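You operate a simulated robot arm through the tools that you are given. There is no shell and no other tool.

You run a simulated robot arm. Do the job below in one go: nothing can be reset, and whatever is moved stays where it is left.

Task
Put the potato on to steam over the saucepan.
Fine: lid off on to the extra burner, saucepan across to the rapid burner, steamer basket down into it, then light on medium and leave it burning.
Where things are to end (x, y in the base frame): saucepan within 30 mm of [670, 150].

The check looks at the end state, three seconds after you hand in, the way a careful person would. Anything else that was tipped, shoved, dropped, spilled or broken makes it a failure. A push-on lid holds only when it is set on centred and level and pressed home; a screw cap is set on level and turned clockwise until tight.

Robot
A 7-joint arm with a two-finger parallel gripper, fixed in place. Base frame: the origin is at the foot of the arm, x ahead of it, y to its left, z up; the work surface is at about z = 910. Units: mm, degrees, N and s.
With the tool pointing down near the work surface it reaches from about 440 to 900 mm from the base axis. Its first joint turns from -115.0 to 115.0 degrees. Payload 3.91 kg.
Tool frame: the origin (TCP) lies between the finger pads and is the grasp point; the fingertips stand 30 mm ahead of it; z points along the fingers, y is the line along which they close. The gripper opens to 110 mm. The fingers are 20 mm wide and 10 mm thick; the gripper's body (48 by 112 mm) begins 55 mm behind the TCP.
Orientation is that of the tool frame in the base frame, as [roll, pitch, yaw] about the fixed x, y, z axes, in that order (R = Rz(yaw) Ry(pitch) Rx(roll)). With the fingers straight down and closing along the base's y, the tool's x points along the base's -x, its y along +y and its z along -z.

Tools
- The arm moves only by the tool servo_tool. Its argument "rows" is a list of rows, each a list of 7 numbers: the finger opening in mm, from 0 to 110, then the shift along the tool's x, y, z in mm, then the turn, a rotation vector about the tool's x, y, z in rad. In form: [[grip, dx, dy, dz, rx, ry, rz], ...]. A call has 1 to 20 rows; each row is the pose to reach, as a shift and turn from the pose commanded when the call began, along the tool's axes at that moment. A row lasts 0.2 s, in which the tool goes at most 50 mm and 8.6 degrees; a call with a longer step from one row to the next is refused whole, and so is a gripper value outside its range. Where a pose cannot be reached the arm comes as near as it can. A force on the tool above 90 N (or 10 N above the force at the start of the call, whichever is more), or a blocked arm, ends the call early, and 0.2 s more pass. The fingers move at their own pace (about 153 mm/s each) and stop on an object; they squeeze with about 24 N. The grip force told is the motor's: it shows also when the fingers shut on nothing. Time passes only in rows, and 0.2 s behind the last, so rows that repeat a pose let the fingers close. It gives the time, the measured TCP pose, the force on the tool (base axes), the opening and the grip force at its end, in the units of the frame above (readings bear some noise), with the torque about the TCP (base axes, N m) and any sound that the robot's microphone picked up.
- Cameras (640 x 400 px; columns grow to the right, rows downward): "scene" is fixed at [221.3, 650.7, 1534.9]; the picture's right is [-0.89, -0.46, 0.00], its down [-0.26, 0.49, -0.83] and it looks along [0.38, -0.74, -0.56] (base axes); focal length 293 px, centre (320, 200). "wrist" rides on the gripper at [72, 17, -103] in the tool frame; the picture's right is [-0.23, 0.97, 0.00], its down [-0.76, -0.18, -0.62] and it looks along [-0.61, -0.14, 0.78] (tool axes); focal length 222 px, centre (320, 200).
- get_image(camera): a new picture of that camera. No time passes.
- slide_trunk(by): slides the trunk up (or, below 0, down) by that many mm; the arm rides with it, the base frame stays. It gives what a move gives, with no picture.
- measure_at(camera, pixels): for up to 12 pixels [column, row] of the newest picture of that camera ("zoom" is the newest enlarged one), the place [x, y, z] in the base frame of the surface seen there, good to about 3 mm. No time passes.
- inspect(camera, box): a new picture of the part [left, top, right, bottom] of that camera's present view, enlarged. No time passes.
- close_job(): hands the job in; it is judged then, once.

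Unless the task says otherwise, let go and move clear before handing in.

The tools are called after "Emit:" as a command line: name --pt "numbers of a row" for each row, then --argument value for the rest, lists and objects as JSON in quotes. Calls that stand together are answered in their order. servo_tool: Moves the arm, as the interface text tells. Its arguments: {"type":"object","properties":{"rows":{"type":"array"}},"required":["rows"]} The other tools are called the same way: slide_trunk (by) slides the trunk up or down; get_image (camera) takes a picture; measure_at (camera, pixels) gives the place of the surface under pixels of a picture; inspect (camera, box) takes an enlarged picture of a part of a camera's view; close_job () hands the job in.

At the start:

```text
clock: 0.0
eef_pos: [618.2, -246.1, 1330.8]
tool_rot: [-180.0, 0.0, -179.9]
force: [-0.4, 0.1, 0.2]
wrist_torque: [0.01, 0.01, -0.01]
gripper_width: 110.1
grasp_force: 0.1
trunk travel left (down, up): [-900.0, 90.0]
```

scene: 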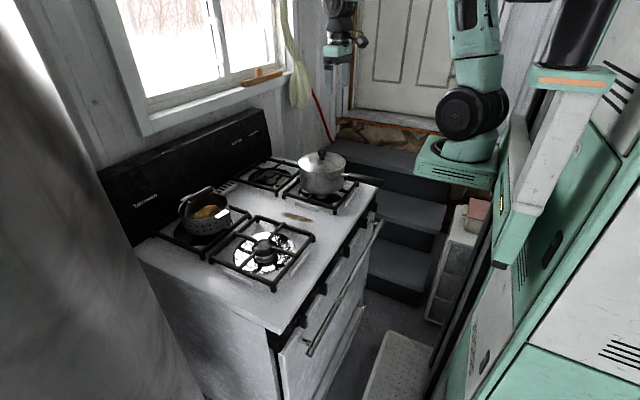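
wrist: 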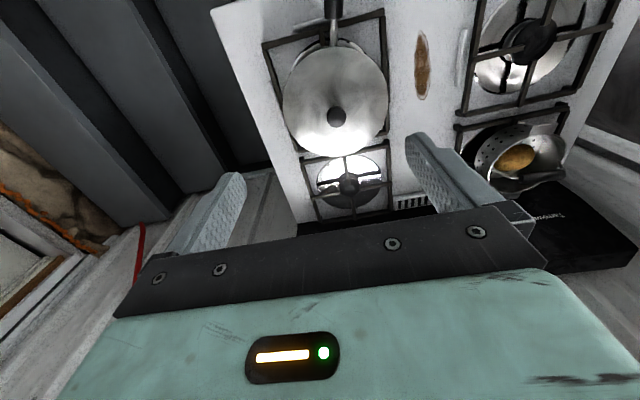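

The scene picture shows the lidded saucepan at about (322,172), the basket with the potato at (208,212), and an empty front-left burner at (264,250). I'll take enlarged views to find the knobs, handles and labels.

Emit:
inspect --camera "scene" --box '[220, 130, 400, 240]'

Emit:
inspect --camera "scene" --box '[140, 160, 340, 300]'

Emit:
inspect --camera "scene" --box '[260, 190, 400, 360]'

Emit:
inspect --camera "scene" --box '[90, 100, 290, 240]'

Emit:
inspect --camera "wrist" --box '[220, 0, 640, 260]'

```text
3.56 times, centred on (310, 185) of scene
```

zoom: 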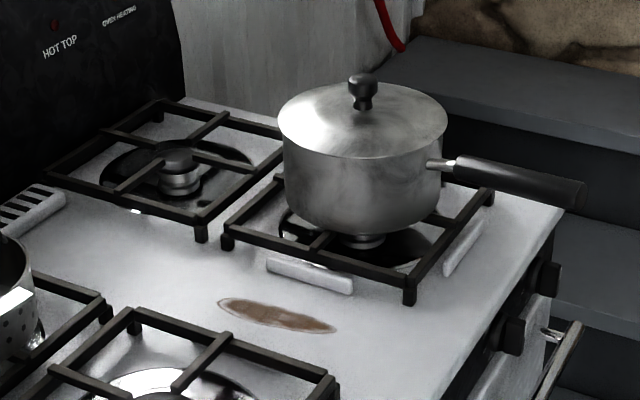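

```text
2.86 times, centred on (240, 230) of scene
```

zoom: 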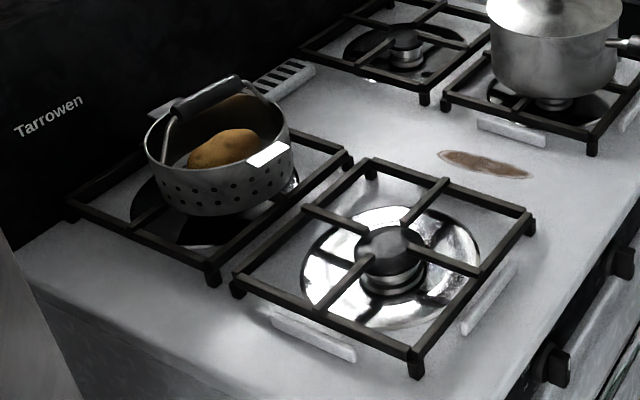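

```text
2.35 times, centred on (330, 275) of scene
```

zoom: 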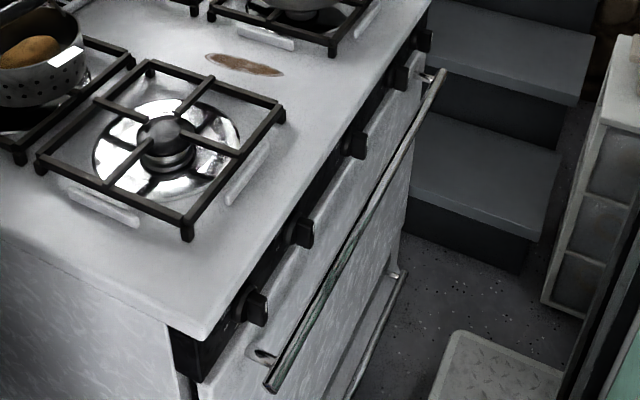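

```text
2.86 times, centred on (190, 170) of scene
```

zoom: 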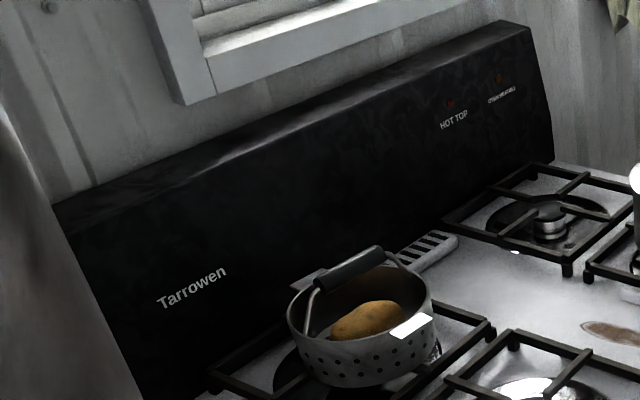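

```text
1.52 times, centred on (430, 130) of wrist
```

zoom: 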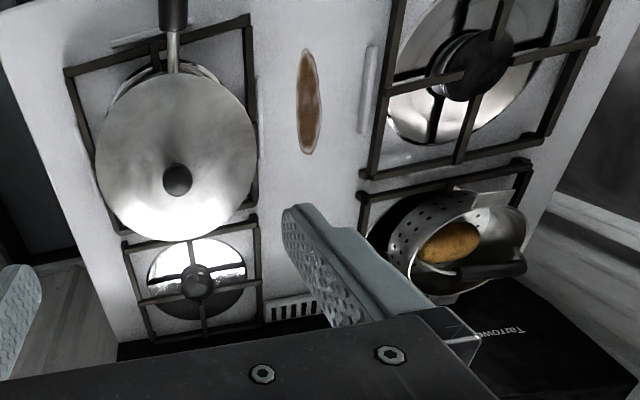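

The burners and pan are clear; the target [670,150] should be the big front-left burner near (264,250). I'll measure the key points in the scene picture.

Emit:
get_image --camera "scene"

Emit:
measure_at --camera "scene" --pixels '[[264, 246], [321, 154], [322, 160], [343, 176], [352, 177], [380, 183], [322, 192], [270, 176], [208, 212], [195, 190], [210, 210], [225, 212]]'

Emit:
measure_at --camera "scene" --pixels '[[368, 324], [369, 322], [388, 290], [411, 251], [440, 220], [277, 290], [314, 236], [254, 217], [210, 259], [240, 275], [295, 225], [325, 210]]'

Emit:
inspect --camera "scene" --box '[310, 190, 400, 250]'

Emit:
inspect --camera "scene" --box '[270, 250, 360, 350]'

```text
taken
```

scene: 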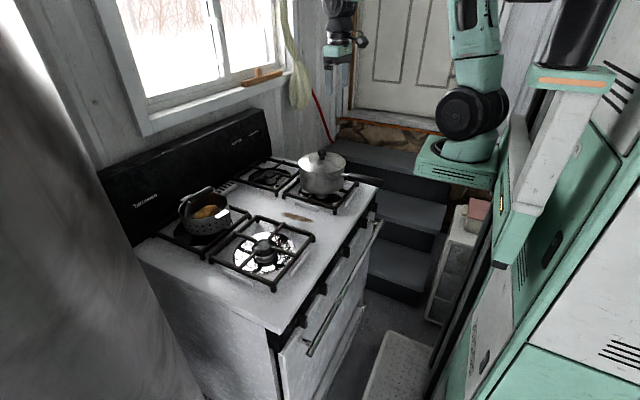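

```text
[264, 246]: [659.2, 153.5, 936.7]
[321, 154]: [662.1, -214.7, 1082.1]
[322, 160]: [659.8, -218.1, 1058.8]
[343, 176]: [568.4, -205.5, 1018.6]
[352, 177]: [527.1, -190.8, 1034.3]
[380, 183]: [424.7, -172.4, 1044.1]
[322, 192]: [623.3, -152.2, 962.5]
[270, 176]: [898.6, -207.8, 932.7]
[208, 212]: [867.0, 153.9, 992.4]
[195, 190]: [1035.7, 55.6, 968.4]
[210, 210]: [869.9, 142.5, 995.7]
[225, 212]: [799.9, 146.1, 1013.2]
```

```text
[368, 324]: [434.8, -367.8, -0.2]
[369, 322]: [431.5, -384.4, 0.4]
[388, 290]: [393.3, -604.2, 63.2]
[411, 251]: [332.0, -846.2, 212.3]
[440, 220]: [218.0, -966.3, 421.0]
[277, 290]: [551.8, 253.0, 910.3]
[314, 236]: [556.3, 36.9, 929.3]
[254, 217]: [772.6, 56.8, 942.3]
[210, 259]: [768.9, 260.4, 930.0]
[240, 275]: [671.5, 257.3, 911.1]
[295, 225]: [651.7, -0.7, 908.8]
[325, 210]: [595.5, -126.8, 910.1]
```

```text
6.67 times, centred on (355, 220) of scene
```

zoom: 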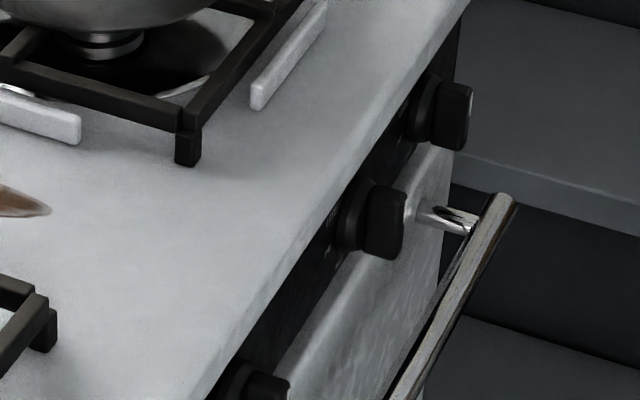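

```text
4.00 times, centred on (315, 300) of scene
```

zoom: 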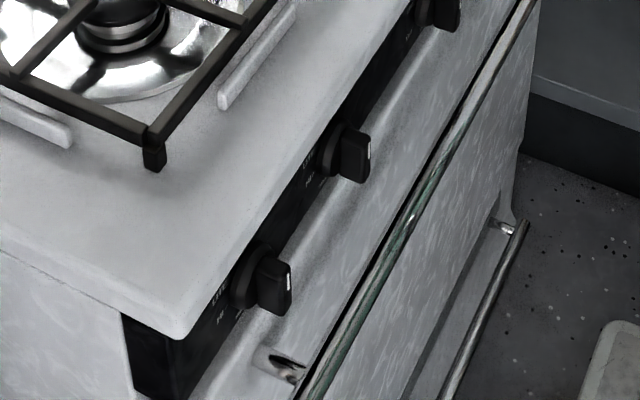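

The knobs sit on the front panel and the lid knob is near [661,-215,1082]. Now I'll measure burners, basket and lid from the wrist picture, and check the basket.

Emit:
measure_at --camera "wrist" --pixels '[[337, 117], [337, 112], [285, 95], [388, 95], [333, 46], [337, 157], [331, 10], [349, 185], [304, 160], [388, 155], [310, 220], [390, 205]]'

Emit:
inspect --camera "wrist" --box '[440, 90, 600, 210]'

```text
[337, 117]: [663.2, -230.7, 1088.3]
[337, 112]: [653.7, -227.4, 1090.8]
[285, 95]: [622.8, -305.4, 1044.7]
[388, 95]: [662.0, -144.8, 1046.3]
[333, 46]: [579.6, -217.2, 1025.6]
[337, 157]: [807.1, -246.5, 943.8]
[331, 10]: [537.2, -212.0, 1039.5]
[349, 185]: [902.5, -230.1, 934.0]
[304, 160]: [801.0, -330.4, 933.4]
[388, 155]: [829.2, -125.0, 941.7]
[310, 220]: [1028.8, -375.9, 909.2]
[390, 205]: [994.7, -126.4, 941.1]
```

```text
3.33 times, centred on (520, 150) of wrist
```

zoom: 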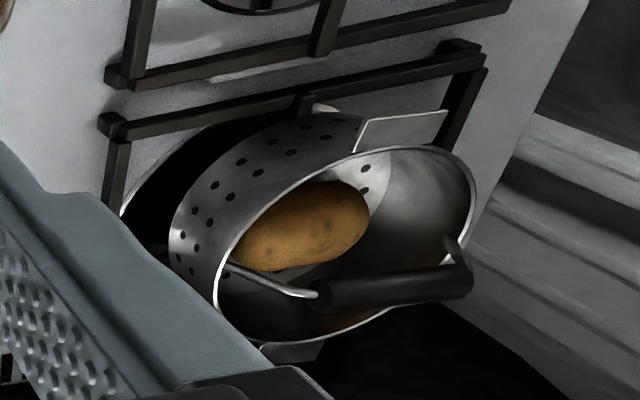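

The lid knob is centred near [658,-228] with its top at about 1090; the rear-right grate is centred near [900,-228]. I'll move above the lid knob and look again.

Emit:
servo_tool --pt "70 -15 6 44 0 0 0" --pt "70 -30 12 88 0 0 0" --pt "70 -40 18 131 0 0 0" --pt "70 -40 18 131 0 0 0"

Emit:
get_image --camera "wrist"

Emit:
get_image --camera "scene"

```text
clock: 1.0
eef_pos: [661.1, -226.0, 1199.2]
tool_rot: [179.9, 0.1, 180.0]
force: [-0.4, 0.3, -0.4]
wrist_torque: [0.0, 0.01, 0.02]
gripper_width: 70.0
grasp_force: 0.1
trunk travel left (down, up): [-900.0, 90.0]
```

```text
taken
```

wrist: 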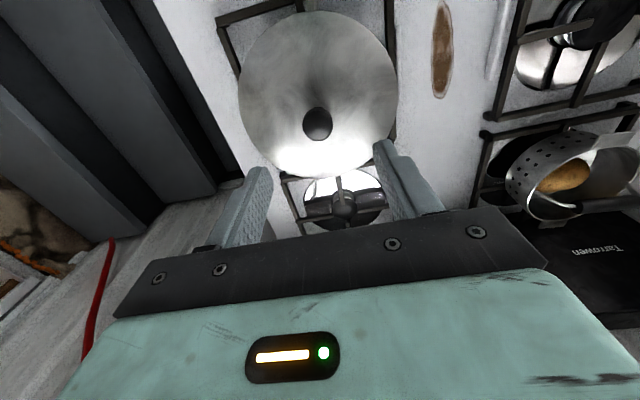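

```text
taken
```

scene: 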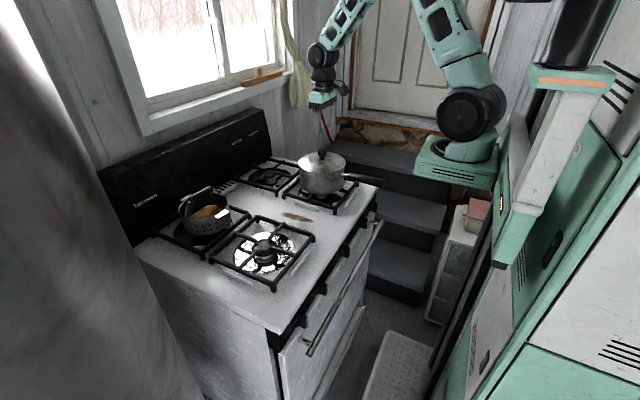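

The lid knob shows at (317,124) in the wrist picture. I'll measure its edges and the lid rim to centre on it.

Emit:
measure_at --camera "wrist" --pixels '[[317, 124], [305, 124], [330, 124], [317, 112], [317, 135], [240, 90], [397, 90], [318, 12], [270, 155], [365, 155], [345, 207], [325, 60]]'

Emit:
inspect --camera "scene" --box '[280, 70, 380, 210]'

```text
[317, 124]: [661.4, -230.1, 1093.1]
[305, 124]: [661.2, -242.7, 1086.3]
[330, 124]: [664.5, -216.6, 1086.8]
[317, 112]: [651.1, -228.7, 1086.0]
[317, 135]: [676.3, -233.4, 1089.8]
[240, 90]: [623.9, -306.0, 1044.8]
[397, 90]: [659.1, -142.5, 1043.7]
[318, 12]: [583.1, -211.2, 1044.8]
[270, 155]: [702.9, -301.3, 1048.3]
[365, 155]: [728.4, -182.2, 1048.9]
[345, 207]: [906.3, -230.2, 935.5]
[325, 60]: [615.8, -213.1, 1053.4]
```

```text
2.86 times, centred on (330, 140) of scene
```

zoom: 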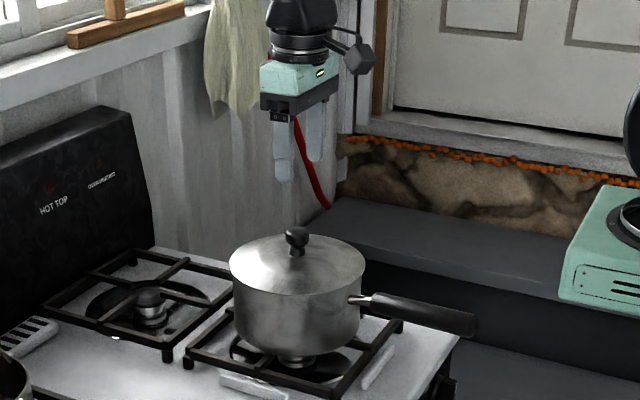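

The lid knob is centred at [663,-230], 26 mm wide, top 1093. I'll come down to TCP z 1096, close, and lift slightly.

Emit:
servo_tool --pt "60 -2 -4 40 0 0 0" --pt "60 -2 -4 80 0 0 0" --pt "60 -2 -4 103 0 0 0" --pt "60 -2 -4 103 0 0 0" --pt "10 -2 -4 103 0 0 0" --pt "10 -2 -4 103 0 0 0" --pt "10 -2 -4 103 0 0 0"

```text
clock: 2.6
eef_pos: [661.9, -230.4, 1097.7]
tool_rot: [180.0, 0.0, 180.0]
force: [-0.5, -0.5, -0.5]
wrist_torque: [-0.02, -0.03, 0.02]
gripper_width: 30.2
grasp_force: 24.0
trunk travel left (down, up): [-900.0, 90.0]
```

The fingers stopped at 30 mm on the lid knob with 24 N. I'll lift the lid about 100 mm straight up.

Emit:
servo_tool --pt "10 0 0 -15 0 0 0" --pt "10 0 0 -35 0 0 0" --pt "10 0 0 -65 0 0 0" --pt "10 0 0 -100 0 0 0" --pt "10 0 0 -100 0 0 0"

Emit:
get_image --camera "wrist"

Emit:
inspect --camera "scene" --box '[240, 70, 400, 210]'

```text
clock: 3.8
eef_pos: [660.0, -230.4, 1196.2]
tool_rot: [-179.9, 0.0, 180.0]
force: [-0.5, 0.1, 0.3]
wrist_torque: [-0.05, 0.0, 0.0]
gripper_width: 10.1
grasp_force: 0.1
trunk travel left (down, up): [-900.0, 90.0]
```

```text
taken
```

wrist: 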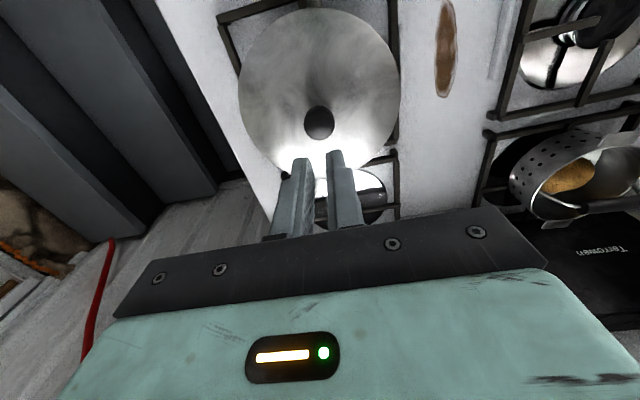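

```text
2.86 times, centred on (320, 140) of scene
```

zoom: 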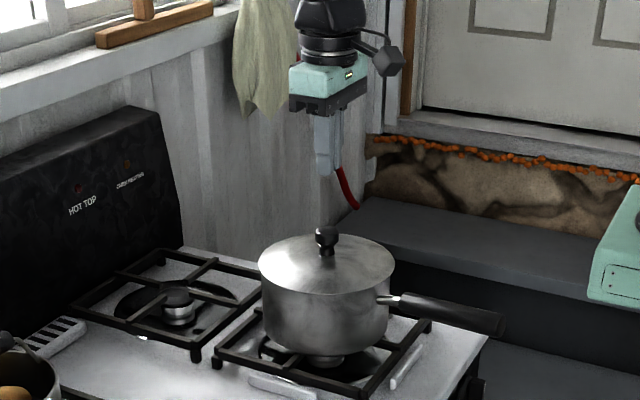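

The grip slipped off the rounded lid knob; the lid is still on the pan, knob at zoom (326,240). I'll measure the neck of the knob and where the lid surface is.

Emit:
measure_at --camera "zoom" --pixels '[[326, 229], [326, 237], [326, 244], [326, 250], [326, 255], [326, 262], [315, 237], [338, 237], [318, 251], [333, 251], [312, 257], [342, 257]]'

Emit:
inspect --camera "scene" --box '[300, 140, 345, 170]'

```text
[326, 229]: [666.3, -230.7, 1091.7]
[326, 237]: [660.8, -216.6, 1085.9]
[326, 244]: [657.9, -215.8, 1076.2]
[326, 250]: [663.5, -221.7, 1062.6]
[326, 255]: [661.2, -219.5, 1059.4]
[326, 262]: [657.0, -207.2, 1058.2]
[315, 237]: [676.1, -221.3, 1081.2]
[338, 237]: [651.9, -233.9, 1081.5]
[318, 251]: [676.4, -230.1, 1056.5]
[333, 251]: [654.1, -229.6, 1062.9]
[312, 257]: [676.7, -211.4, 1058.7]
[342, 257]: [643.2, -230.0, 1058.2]
```

```text
13.33 times, centred on (322, 155) of scene
```

zoom: 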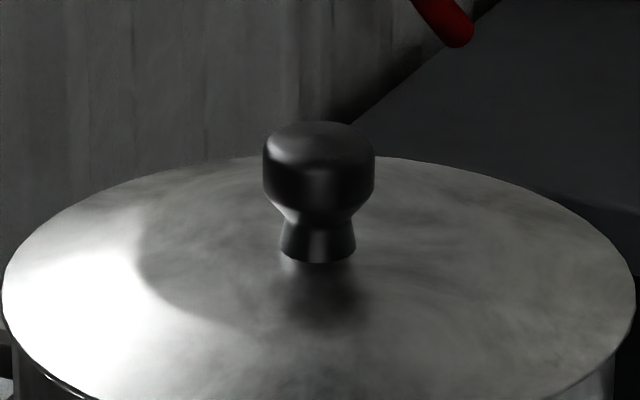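

The lid surface at the knob is at about 1059 and the wide part of the knob spans 1073–1092. I'll grip lower (fingertips about 1062) and lift only a few millimetres to watch the forces.

Emit:
servo_tool --pt "60 0 0 0 0 0 0" --pt "60 -2 0 40 0 0 0" --pt "60 -3 0 80 0 0 0" --pt "60 -3 0 100 0 0 0" --pt "60 -3 0 104 0 0 0" --pt "60 -3 0 105 0 0 0" --pt "10 -3 0 105 0 0 0" --pt "10 -3 0 105 0 0 0" --pt "10 -3 0 105 0 0 0" --pt "10 -3 0 105 0 0 0"

```text
clock: 6.0
eef_pos: [663.9, -232.1, 1091.3]
tool_rot: [-180.0, 0.0, -179.9]
force: [-0.1, 0.0, -0.2]
wrist_torque: [0.0, 0.02, -0.03]
gripper_width: 30.4
grasp_force: 24.5
trunk travel left (down, up): [-900.0, 90.0]
```

Emit:
servo_tool --pt "0 0 0 0 0 0 0" --pt "0 0 0 -2 0 0 0" --pt "0 0 0 -4 0 0 0" --pt "0 0 0 -6 0 0 0" --pt "0 0 0 -8 0 0 0"

Emit:
inspect --camera "scene" --box '[280, 120, 370, 200]'

```text
clock: 7.2
eef_pos: [663.6, -232.4, 1100.1]
tool_rot: [-180.0, -0.1, 179.9]
force: [-0.4, 0.1, -1.7]
wrist_torque: [0.01, 0.02, 0.0]
gripper_width: 30.4
grasp_force: 24.3
trunk travel left (down, up): [-900.0, 90.0]
```

```text
5.00 times, centred on (325, 160) of scene
```

zoom: 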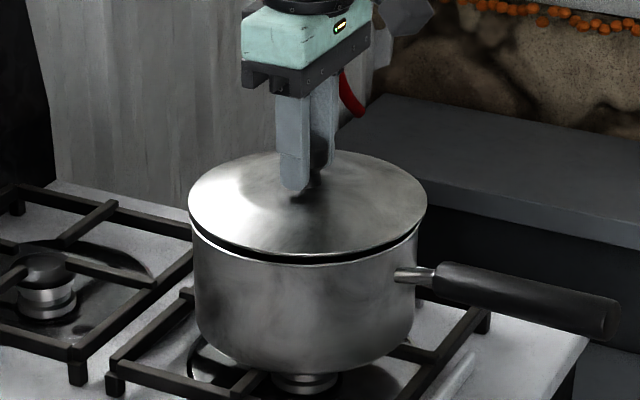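

The lid is lifted off the rim, about 2 N of load. I'll continue lifting gently, then check it is still held.

Emit:
servo_tool --pt "0 0 0 -4 0 0 0" --pt "0 0 0 -9 0 0 0" --pt "0 0 0 -15 0 0 0" --pt "0 0 0 -21 0 0 0" --pt "0 0 0 -27 0 0 0" --pt "0 0 0 -33 0 0 0" --pt "0 0 0 -39 0 0 0" --pt "0 0 0 -45 0 0 0" --pt "0 0 0 -50 0 0 0" --pt "0 0 0 -53 0 0 0" --pt "0 0 0 -54 0 0 0"

Emit:
inspect --camera "scene" --box '[260, 80, 380, 210]'

Emit:
get_image --camera "wrist"

```text
clock: 9.6
eef_pos: [664.3, -232.2, 1153.2]
tool_rot: [-180.0, 0.0, 179.9]
force: [0.8, 0.3, -1.9]
wrist_torque: [-0.01, 0.0, 0.01]
gripper_width: 30.6
grasp_force: 23.4
trunk travel left (down, up): [-900.0, 90.0]
```

```text
3.08 times, centred on (320, 145) of scene
```

zoom: 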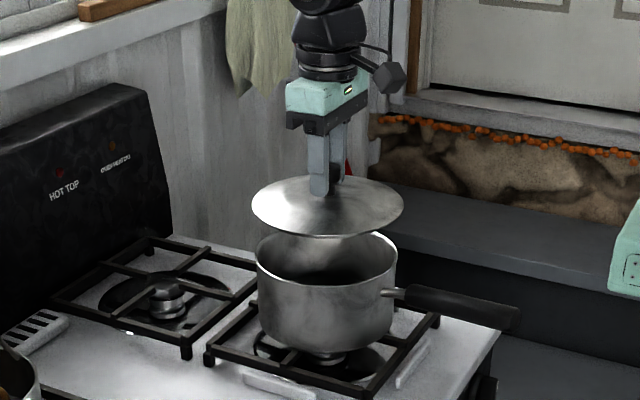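

```text
taken
```

wrist: 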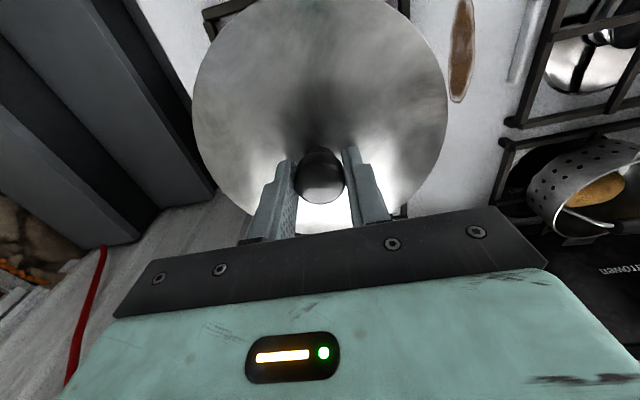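

The lid is firmly held 60 mm over the pan. I'll carry it gently to over the rear-right burner at about x = 900.

Emit:
servo_tool --pt "0 -3 0 0 0 0 0" --pt "0 -9 0 0 0 0 0" --pt "0 -18 0 0 0 0 0" --pt "0 -30 0 0 0 0 0" --pt "0 -44 0 0 0 0 0" --pt "0 -60 0 0 0 0 0" --pt "0 -76 0 0 0 0 0" --pt "0 -92 0 0 0 0 0" --pt "0 -108 0 0 0 0 0" --pt "0 -124 0 0 0 0 0" --pt "0 -140 0 0 0 0 0" --pt "0 -156 0 0 0 0 0" --pt "0 -172 0 0 0 0 0" --pt "0 -188 0 0 0 0 0" --pt "0 -202 0 0 0 0 0" --pt "0 -214 0 0 0 0 0" --pt "0 -224 0 0 0 0 0" --pt "0 -231 0 0 0 0 0" --pt "0 -235 0 0 0 0 0" --pt "0 -236 0 0 0 0 0"

Emit:
inspect --camera "scene" --box '[200, 60, 380, 220]'

Emit:
get_image --camera "wrist"

```text
clock: 13.8
eef_pos: [900.6, -230.8, 1154.3]
tool_rot: [179.9, 0.0, -180.0]
force: [-0.5, -0.1, -1.8]
wrist_torque: [0.01, -0.01, -0.01]
gripper_width: 30.4
grasp_force: 24.7
trunk travel left (down, up): [-900.0, 90.0]
```

```text
2.50 times, centred on (290, 140) of scene
```

zoom: 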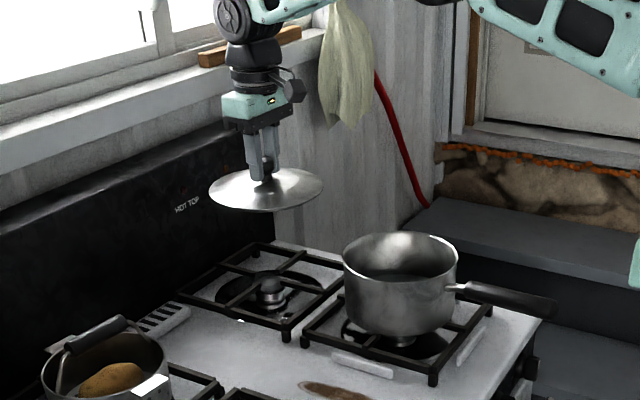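

```text
taken
```

wrist: 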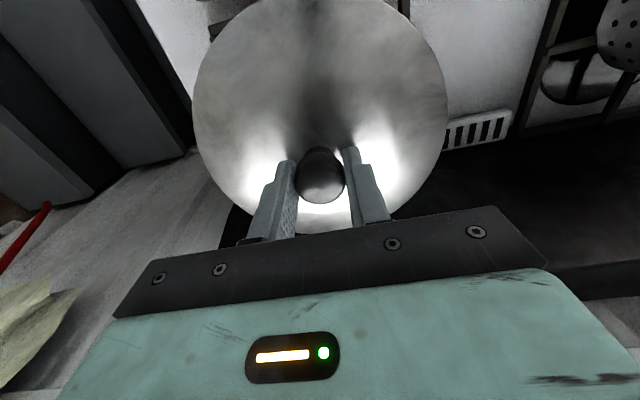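

The lid hangs over the rear-right burner. Before lowering I'll measure the back panel and the grate around it.

Emit:
measure_at --camera "zoom" --pixels '[[190, 209], [200, 240], [245, 235], [235, 150], [180, 295], [290, 335], [345, 285], [262, 245], [270, 285], [210, 190], [320, 187], [260, 207]]'

```text
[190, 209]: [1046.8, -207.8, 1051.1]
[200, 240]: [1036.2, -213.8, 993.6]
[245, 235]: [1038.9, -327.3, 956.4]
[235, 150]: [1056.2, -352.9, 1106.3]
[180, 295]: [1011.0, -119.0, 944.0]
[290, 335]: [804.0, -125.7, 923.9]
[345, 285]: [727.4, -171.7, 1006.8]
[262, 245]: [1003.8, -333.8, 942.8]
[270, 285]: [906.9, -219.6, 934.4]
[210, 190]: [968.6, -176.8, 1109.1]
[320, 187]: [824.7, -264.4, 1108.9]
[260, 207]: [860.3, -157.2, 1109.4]
```

The back panel stands at x ≈ 1036–1056, clear of the lid (rim to x ≈ 985). I'll lower to about 10 mm above the grate and move 4 mm further back.

Emit:
servo_tool --pt "0 -1 1 3 0 0 0" --pt "0 -2 2 10 0 0 0" --pt "0 -4 2 20 0 0 0" --pt "0 -4 2 32 0 0 0" --pt "0 -4 2 46 0 0 0" --pt "0 -4 2 60 0 0 0" --pt "0 -4 2 74 0 0 0" --pt "0 -4 2 88 0 0 0" --pt "0 -4 2 102 0 0 0" --pt "0 -4 2 116 0 0 0" --pt "0 -4 2 128 0 0 0" --pt "0 -4 2 138 0 0 0" --pt "0 -4 2 146 0 0 0" --pt "0 -4 2 151 0 0 0" --pt "0 -4 2 152 0 0 0"

Emit:
inspect --camera "scene" --box '[220, 120, 320, 200]'

```text
clock: 17.0
eef_pos: [904.7, -229.9, 1003.9]
tool_rot: [180.0, 0.2, 180.0]
force: [-3.4, -0.2, 14.6]
wrist_torque: [0.17, 0.5, -0.03]
gripper_width: 30.2
grasp_force: 24.4
trunk travel left (down, up): [-900.0, 90.0]
```

```text
5.00 times, centred on (270, 160) of scene
```

zoom: 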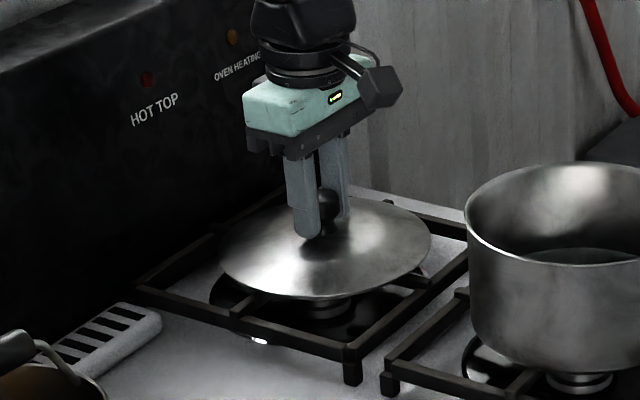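

The lid is already resting on the grate (14.6 N upward force). I'll ease up 2 mm to relax, then open the fingers.

Emit:
servo_tool --pt "0 0 0 -1 0 0 0" --pt "0 0 0 -1.5 0 0 0"

Emit:
measure_at --camera "zoom" --pixels '[[235, 270], [325, 297], [425, 240], [410, 215], [180, 300], [400, 305], [455, 265], [345, 345]]'

```text
clock: 17.6
eef_pos: [905.5, -229.2, 1004.0]
tool_rot: [-179.9, 0.2, 179.9]
force: [1.2, -0.7, 10.5]
wrist_torque: [0.11, -0.6, -0.07]
gripper_width: 30.7
grasp_force: 24.3
trunk travel left (down, up): [-900.0, 90.0]
```

```text
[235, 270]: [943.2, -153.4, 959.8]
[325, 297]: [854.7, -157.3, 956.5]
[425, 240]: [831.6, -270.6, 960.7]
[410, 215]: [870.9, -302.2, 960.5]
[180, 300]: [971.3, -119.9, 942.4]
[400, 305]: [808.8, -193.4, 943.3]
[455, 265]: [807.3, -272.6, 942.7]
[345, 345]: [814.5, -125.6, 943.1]
```

The lid rim is level at about 958–960 with its inner collar on the bars at 943. I'll ease up slightly more, then open.

Emit:
servo_tool --pt "0 0 0 -1 0 0 0" --pt "0 0 0 -1.5 0 0 0" --pt "0 0 0 -1.5 0 0 0"

```text
clock: 18.4
eef_pos: [903.5, -229.8, 1003.8]
tool_rot: [180.0, -0.1, 179.9]
force: [0.8, -0.7, 0.6]
wrist_torque: [-0.04, -0.31, -0.05]
gripper_width: 30.5
grasp_force: 23.9
trunk travel left (down, up): [-900.0, 90.0]
```

Emit:
servo_tool --pt "32 0 0 0 0 0 0" --pt "40 0 0 0 0 0 0" --pt "60 0 0 0 0 0 0" --pt "60 0 0 0 0 0 0" --pt "60 0 0 -20 0 0 0" --pt "60 0 0 -60 0 0 0" --pt "60 0 0 -100 0 0 0" --pt "60 0 0 -100 0 0 0"

Emit:
inspect --camera "scene" --box '[220, 110, 340, 200]'

Emit:
get_image --camera "wrist"

```text
clock: 20.2
eef_pos: [904.1, -230.4, 1105.8]
tool_rot: [-179.9, 0.0, -179.9]
force: [-0.2, 0.1, -0.2]
wrist_torque: [0.01, 0.03, -0.01]
gripper_width: 59.6
grasp_force: 0.0
trunk travel left (down, up): [-900.0, 90.0]
```

```text
4.44 times, centred on (280, 155) of scene
```

zoom: 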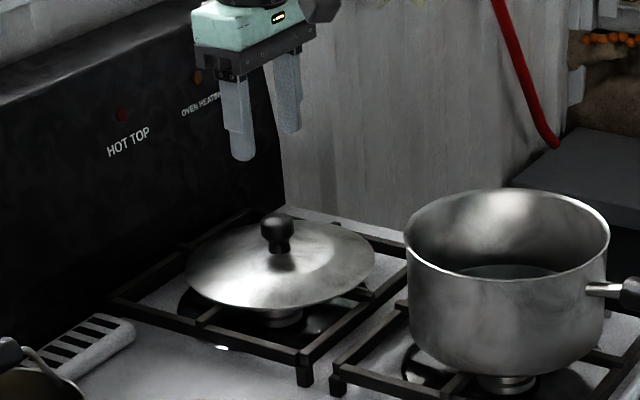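

```text
taken
```

wrist: 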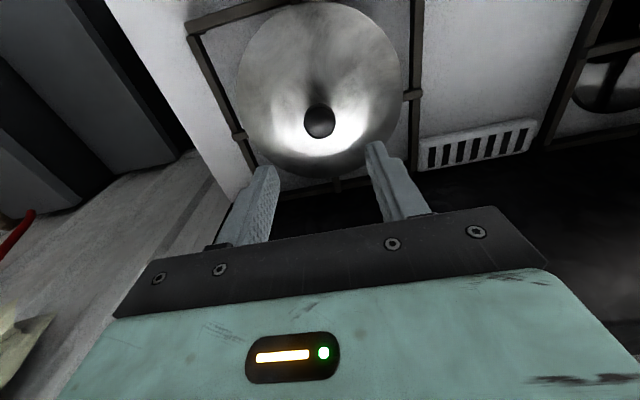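

The lid sits level on the rear-right grate and I'm clear; the pan has water in it, seen at zoom (510,272). Next I'll retreat up and back to look at the knobs before planning the pan's handle direction.

Emit:
servo_tool --pt "60 0 0 -50 0 0 0" --pt "60 0 0 -100 0 0 0" --pt "60 0 0 -140 0 0 0" --pt "60 40 20 -140 0 0 0" --pt "60 80 40 -140 0 0 0" --pt "60 120 60 -140 0 0 0" --pt "60 160 80 -140 0 0 0" --pt "60 200 100 -140 0 0 0" --pt "60 240 120 -140 0 0 0" --pt "60 280 140 -140 0 0 0" --pt "60 320 160 -140 0 0 0" --pt "60 360 180 -140 0 0 0" --pt "60 400 200 -140 0 0 0" --pt "60 430 220 -140 0 0 0" --pt "60 430 230 -140 0 0 0"

Emit:
get_image --camera "wrist"

Emit:
get_image --camera "scene"

```text
clock: 23.4
eef_pos: [473.6, 1.4, 1244.7]
tool_rot: [-180.0, 0.0, 180.0]
force: [-1.2, -0.5, -0.3]
wrist_torque: [-0.03, -0.02, -0.01]
gripper_width: 60.3
grasp_force: 0.0
trunk travel left (down, up): [-900.0, 90.0]
```

```text
taken
```

wrist: 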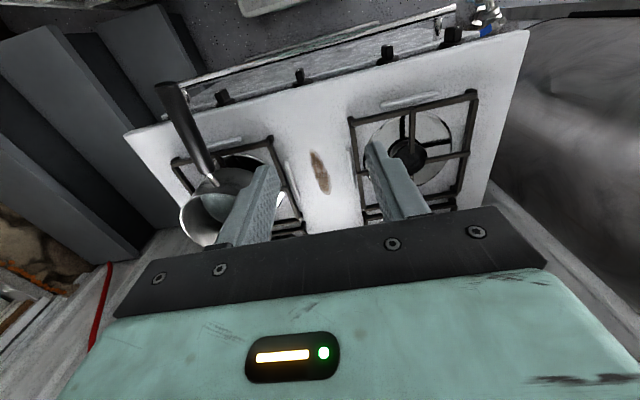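

```text
taken
```

scene: 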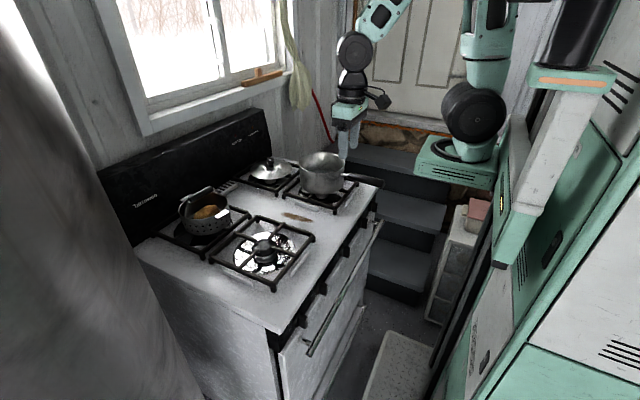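

The wrist picture shows knobs at (220,97), (300,77), (387,55) and (450,37) on the front panel. I'll measure them.

Emit:
measure_at --camera "wrist" --pixels '[[221, 97], [300, 76], [387, 54], [451, 36], [437, 30], [451, 10], [190, 115], [405, 150], [215, 80], [300, 96], [520, 35], [172, 95]]'

Emit:
inspect --camera "wrist" --box '[150, 0, 530, 140]'

```text
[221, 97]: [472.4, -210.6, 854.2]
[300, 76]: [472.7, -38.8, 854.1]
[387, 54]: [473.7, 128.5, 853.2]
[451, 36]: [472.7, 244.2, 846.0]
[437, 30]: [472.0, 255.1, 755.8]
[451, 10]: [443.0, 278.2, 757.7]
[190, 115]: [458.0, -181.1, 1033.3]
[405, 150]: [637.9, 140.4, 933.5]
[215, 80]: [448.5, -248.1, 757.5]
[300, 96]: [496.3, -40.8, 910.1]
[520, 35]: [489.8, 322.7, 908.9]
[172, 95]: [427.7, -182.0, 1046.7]
```

```text
1.68 times, centred on (340, 70) of wrist
```

zoom: 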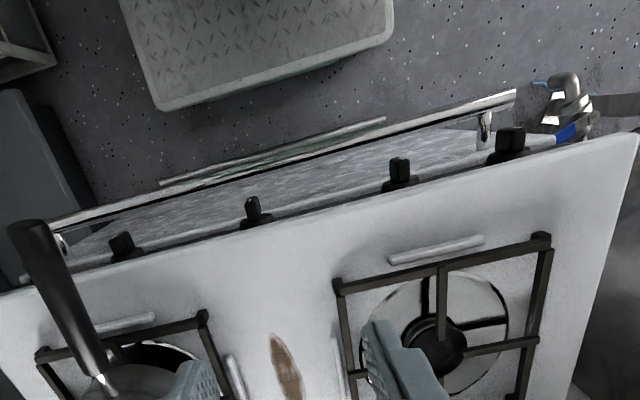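

The knobs stand at x ≈ 472, z ≈ 850, y ≈ -210, -39, 128, 244, with perhaps a fifth beyond -300. I'll tilt the tool forward and back off so the wrist camera can see the panel face.

Emit:
servo_tool --pt "60 10 20 0 0 -0.14 0" --pt "60 20 40 0 0 -0.28 0" --pt "60 30 60 0 0 -0.42 0" --pt "60 40 80 0 0 -0.56 0" --pt "60 50 100 0 0 -0.7 0" --pt "60 60 110 0 0 -0.7 0" --pt "60 70 110 0 0 -0.7 0"

Emit:
get_image --camera "wrist"

Emit:
get_image --camera "scene"

```text
clock: 25.0
eef_pos: [415.8, 140.7, 1254.6]
tool_rot: [-179.8, 40.1, 179.9]
force: [-0.4, 0.2, -0.2]
wrist_torque: [-0.02, -0.01, -0.01]
gripper_width: 60.0
grasp_force: 0.1
out of reach, approached as far as the arm can: row 2, 3, 4, 5, 6, 7
trunk travel left (down, up): [-900.0, 90.0]
```

```text
taken
```

wrist: 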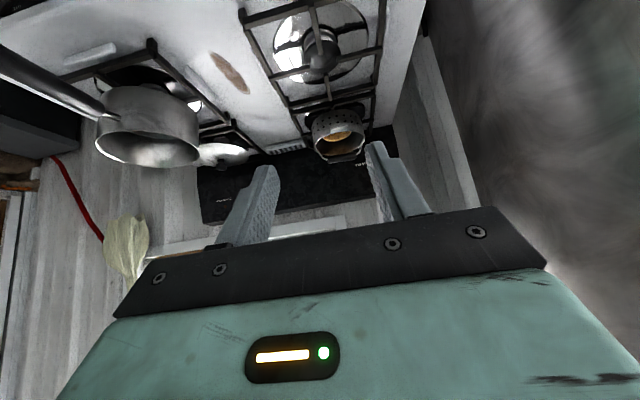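

```text
taken
```

scene: 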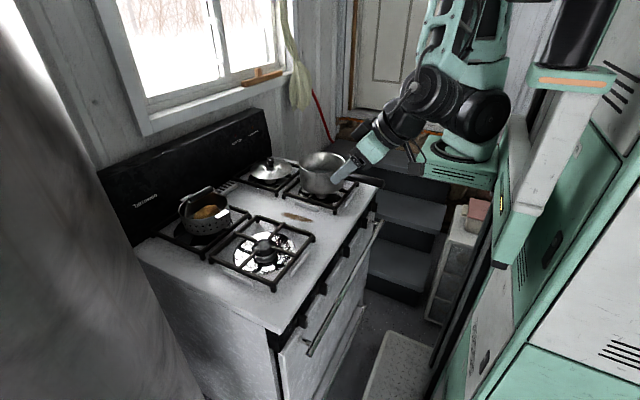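

The tool is tilted 40° forward at [416,141,1255]. I'll slide the trunk down 300 mm so the camera faces the knob panel.

Emit:
slide_trunk --by -300

Emit:
get_image --camera "wrist"

Emit:
get_image --camera "scene"

```text
clock: 28.0
eef_pos: [415.4, 141.0, 954.4]
tool_rot: [-180.0, 40.1, -179.9]
force: [0.4, 0.1, -1.0]
wrist_torque: [0.0, 0.03, -0.01]
gripper_width: 60.2
grasp_force: 0.0
trunk travel left (down, up): [-600.0, 390.0]
```

```text
taken
```

wrist: 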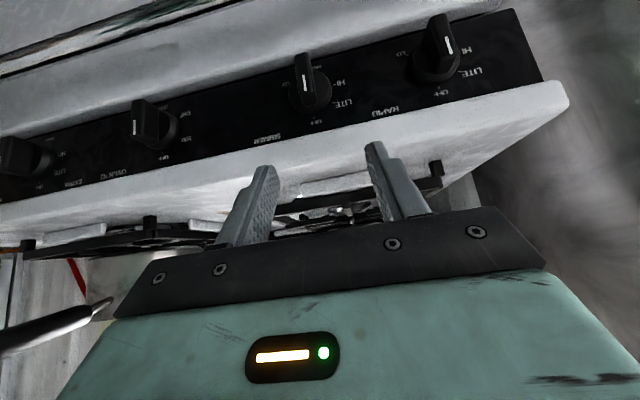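

```text
taken
```

scene: 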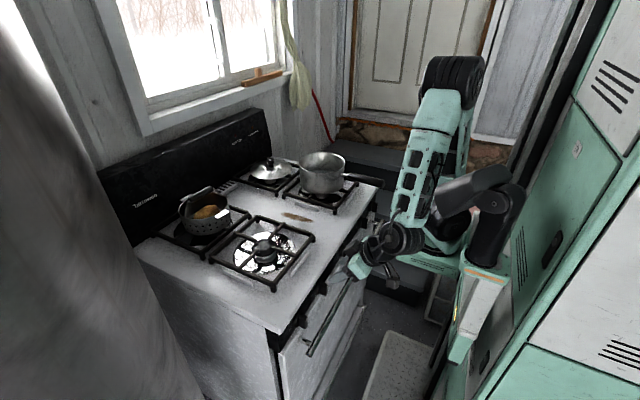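

The panel and its labels are now visible, upside-down, with knobs at (440,50), (308,82), (150,125) and (20,158). I'll enlarge to read them.

Emit:
inspect --camera "wrist" --box '[360, 0, 560, 130]'

Emit:
inspect --camera "wrist" --box '[220, 30, 420, 160]'

Emit:
inspect --camera "wrist" --box '[0, 70, 220, 210]'

Emit:
measure_at --camera "wrist" --pixels '[[447, 40], [435, 72], [420, 55], [307, 78], [308, 100], [140, 118], [155, 135], [470, 85], [390, 105], [515, 50], [300, 140], [310, 62]]'

```text
3.08 times, centred on (460, 65) of wrist
```

zoom: 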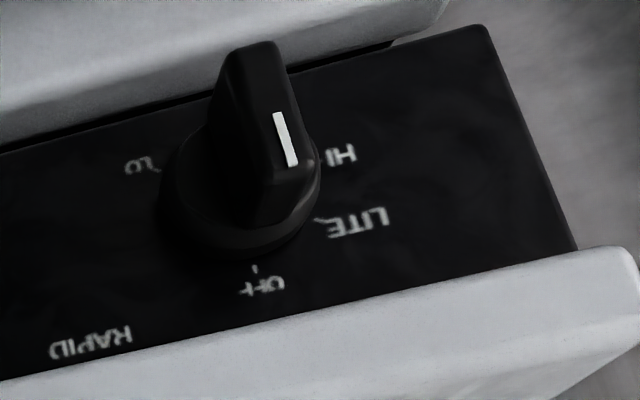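

```text
3.08 times, centred on (320, 95) of wrist
```

zoom: 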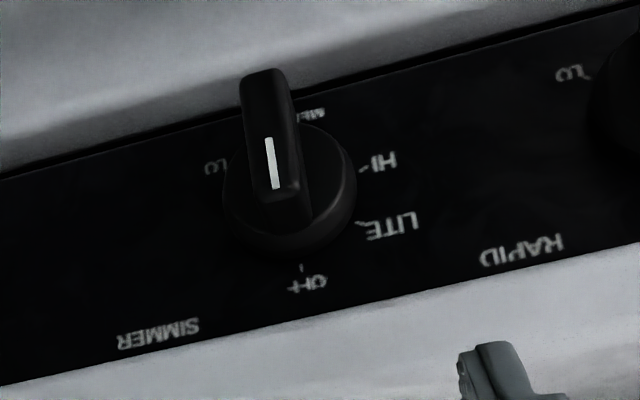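

```text
2.86 times, centred on (110, 140) of wrist
```

zoom: 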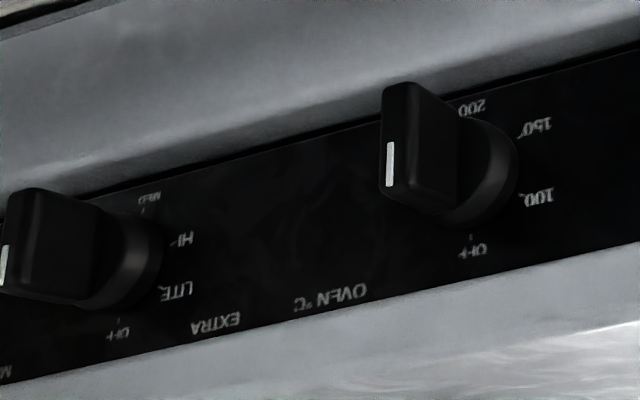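

```text
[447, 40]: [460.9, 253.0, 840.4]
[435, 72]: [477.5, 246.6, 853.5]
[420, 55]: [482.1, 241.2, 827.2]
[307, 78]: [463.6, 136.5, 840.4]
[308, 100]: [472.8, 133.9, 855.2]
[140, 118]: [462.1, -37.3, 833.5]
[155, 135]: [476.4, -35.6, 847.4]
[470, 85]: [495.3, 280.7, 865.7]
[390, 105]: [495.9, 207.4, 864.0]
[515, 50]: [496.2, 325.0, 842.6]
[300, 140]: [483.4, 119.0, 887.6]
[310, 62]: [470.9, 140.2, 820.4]
```

The dial reads OFF at top, then counter-clockwise LITE, HI, MED (bottom), LO; the RAPID label belongs to the knob at y ≈ 252. I'll slide sideways to y ≈ -40 to read the two right-hand knobs and confirm which burner is EXTRA.

Emit:
servo_tool --pt "60 0 -40 0 0 0 0" --pt "60 0 -80 0 0 0 0" --pt "60 0 -120 0 0 0 0" --pt "60 0 -160 0 0 0 0" --pt "60 0 -160 0 0 0 0"

Emit:
get_image --camera "wrist"

Emit:
inspect --camera "wrist" --box '[0, 60, 240, 210]'

```text
clock: 29.2
eef_pos: [474.6, 72.3, 1031.9]
tool_rot: [-179.9, 40.0, -180.0]
force: [-0.4, 0.0, 0.1]
wrist_torque: [-0.02, -0.01, 0.0]
gripper_width: 60.1
grasp_force: 0.0
out of reach, approached as far as the arm can: row 1, 2, 3, 4, 5
trunk travel left (down, up): [-600.0, 390.0]
```

```text
taken
```

wrist: 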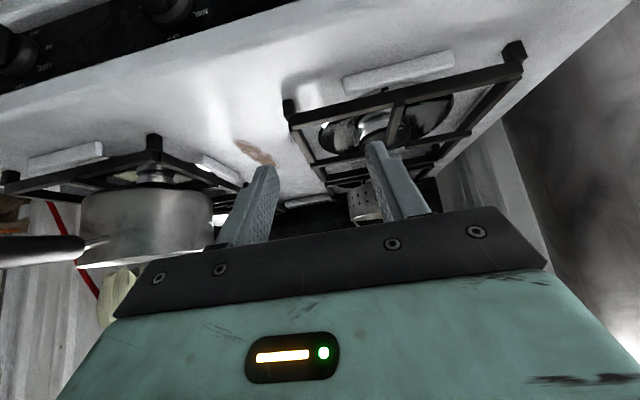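

```text
2.67 times, centred on (120, 135) of wrist
```

zoom: 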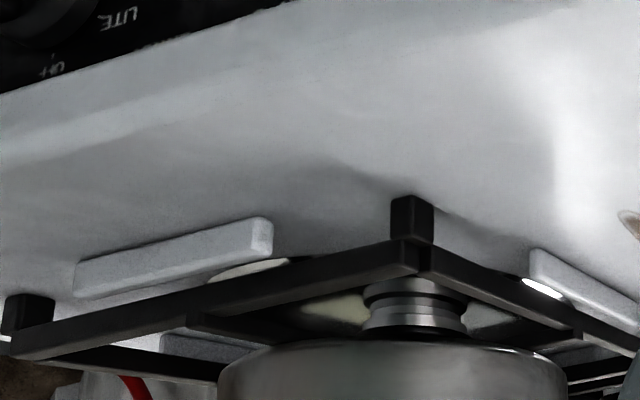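

The arm hit its inner reach limit and drifted to [475,72,1032], clear of everything. I'll raise the trunk back up 300 mm and restore the tool to vertical before gripping the pan.

Emit:
slide_trunk --by 300

Emit:
servo_tool --pt "60 0 0 0 0 0 0"

```text
clock: 32.2
eef_pos: [475.5, 73.4, 1332.6]
tool_rot: [-179.9, 40.1, -179.9]
force: [-0.5, 0.0, -0.8]
wrist_torque: [0.0, -0.02, -0.01]
gripper_width: 59.9
grasp_force: 0.0
trunk travel left (down, up): [-900.0, 90.0]
```

```text
clock: 32.6
eef_pos: [475.7, 73.2, 1331.4]
tool_rot: [-179.9, 40.0, -180.0]
force: [-0.3, -0.2, -0.3]
wrist_torque: [-0.05, 0.01, 0.03]
gripper_width: 59.7
grasp_force: 0.1
trunk travel left (down, up): [-900.0, 90.0]
```

Pose is stable at [476,73,1331]. I'll level the tool and move toward [600,-130,1331].

Emit:
servo_tool --pt "60 -19 -35 16 0 0.14 0" --pt "60 -38 -70 32 0 0.28 0" --pt "60 -57 -105 48 0 0.42 0" --pt "60 -76 -140 64 0 0.56 0" --pt "60 -96 -175 80 0 0.698 0" --pt "60 -96 -200 80 0 0.698 0"

Emit:
get_image --camera "wrist"

Emit:
inspect --camera "scene" --box '[280, 130, 400, 220]'

```text
clock: 34.0
eef_pos: [600.5, -127.8, 1333.1]
tool_rot: [180.0, 0.0, 179.9]
force: [0.8, -0.4, -0.7]
wrist_torque: [-0.03, 0.02, 0.01]
gripper_width: 59.8
grasp_force: 0.0
trunk travel left (down, up): [-900.0, 90.0]
```

```text
taken
```

wrist: 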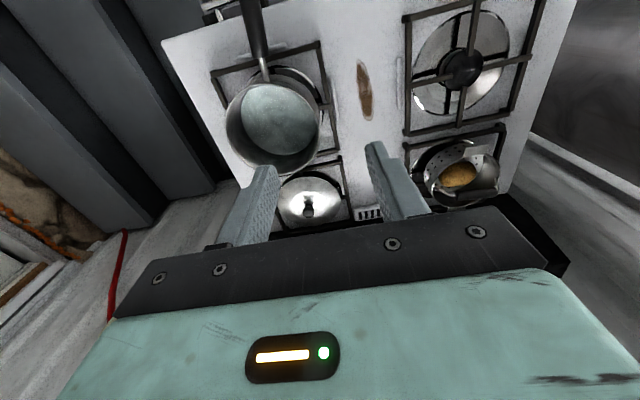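

```text
4.44 times, centred on (340, 175) of scene
```

zoom: 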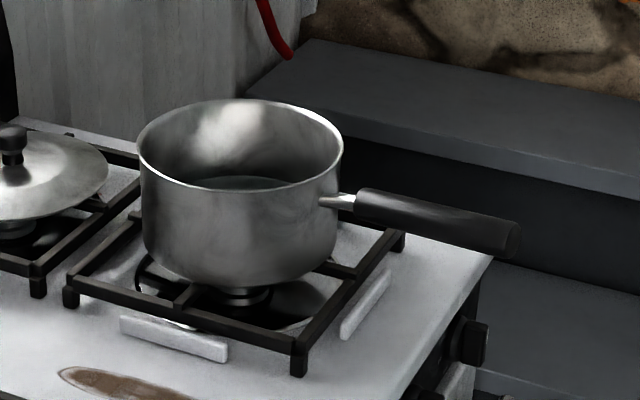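

The pan is open with water inside (wrist (278,115)). I'll measure its rim, water level and grate.

Emit:
measure_at --camera "wrist" --pixels '[[278, 115], [270, 130], [226, 115], [321, 128], [262, 80], [272, 174], [240, 92], [310, 92], [235, 150], [308, 157], [262, 66], [252, 20]]'

Emit:
measure_at --camera "zoom" --pixels '[[240, 183], [215, 190], [140, 160], [342, 165], [240, 186], [240, 100], [240, 280], [150, 240], [330, 201], [360, 203], [430, 215], [515, 240]]'

Emit:
inspect --camera "wrist" --box '[190, 0, 350, 180]'

```text
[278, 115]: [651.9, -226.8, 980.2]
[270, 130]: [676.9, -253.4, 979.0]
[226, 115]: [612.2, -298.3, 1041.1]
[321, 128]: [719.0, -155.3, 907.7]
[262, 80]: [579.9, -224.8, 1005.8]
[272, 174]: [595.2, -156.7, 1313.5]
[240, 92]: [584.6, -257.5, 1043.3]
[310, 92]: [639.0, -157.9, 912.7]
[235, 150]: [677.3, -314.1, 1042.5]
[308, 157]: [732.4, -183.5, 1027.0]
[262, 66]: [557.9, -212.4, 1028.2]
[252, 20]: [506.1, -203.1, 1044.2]
```

```text
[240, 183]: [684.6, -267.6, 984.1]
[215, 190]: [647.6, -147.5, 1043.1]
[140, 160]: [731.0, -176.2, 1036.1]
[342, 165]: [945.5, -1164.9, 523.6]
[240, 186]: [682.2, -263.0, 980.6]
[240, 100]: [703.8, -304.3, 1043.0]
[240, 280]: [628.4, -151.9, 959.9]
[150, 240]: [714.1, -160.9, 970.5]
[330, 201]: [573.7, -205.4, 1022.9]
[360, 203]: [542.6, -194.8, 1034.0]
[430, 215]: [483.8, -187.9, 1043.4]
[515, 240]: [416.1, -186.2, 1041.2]
```

```text
2.22 times, centred on (270, 90) of wrist
```

zoom: 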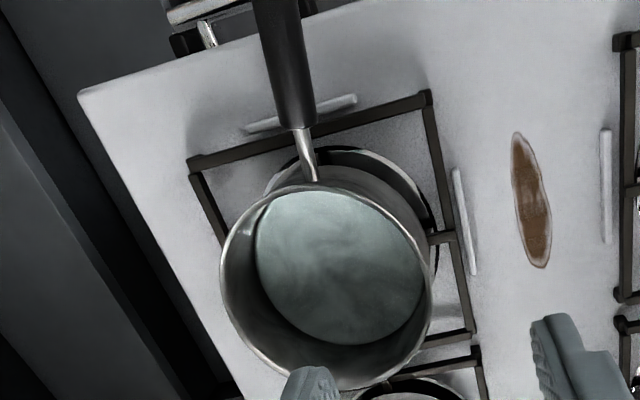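

Pan rim: centre about [662,-231], radius 83, rim z 1043, water at z 980. I'll grip the wall from above beside the handle, near [610,-169], with fingers closing radially; first hover at z ≈ 1110 rotated by -40°.

Emit:
servo_tool --pt "60 -2 -9 40 0 0 -0.14" --pt "60 -4 -18 80 0 0 -0.28" --pt "60 -6 -27 120 0 0 -0.42" --pt "60 -8 -36 160 0 0 -0.56" --pt "60 -9.4 -41.2 200 0 0 -0.698" --pt "60 -9.4 -41.2 223 0 0 -0.698" --pt "60 -9.4 -41.2 223 0 0 -0.698"

Emit:
get_image --camera "wrist"

Emit:
inspect --camera "scene" --box '[270, 90, 410, 220]'

```text
clock: 35.6
eef_pos: [608.3, -168.3, 1110.5]
tool_rot: [-180.0, 0.0, -140.0]
force: [-0.5, -0.5, -0.8]
wrist_torque: [0.02, -0.02, -0.05]
gripper_width: 60.2
grasp_force: 0.1
trunk travel left (down, up): [-900.0, 90.0]
```

```text
taken
```

wrist: 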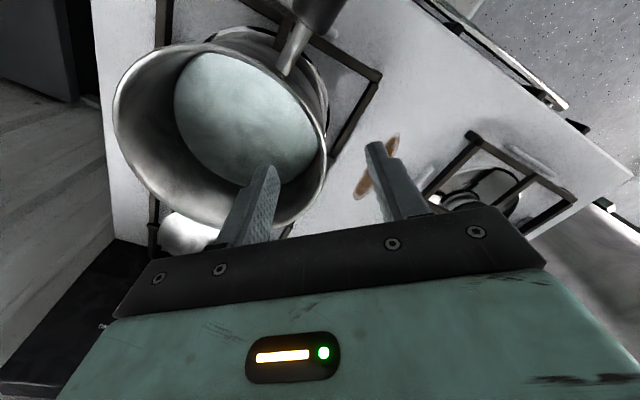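

```text
3.08 times, centred on (340, 155) of scene
```

zoom: 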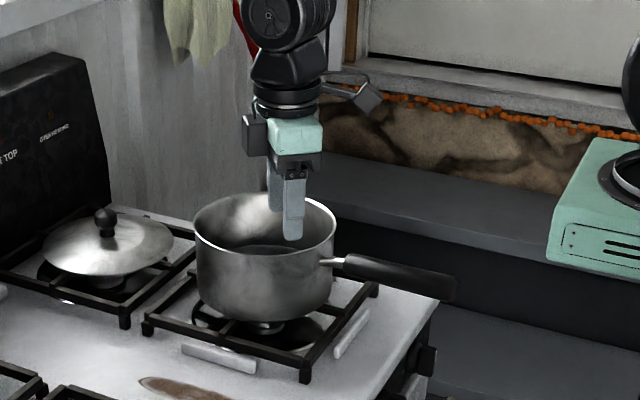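

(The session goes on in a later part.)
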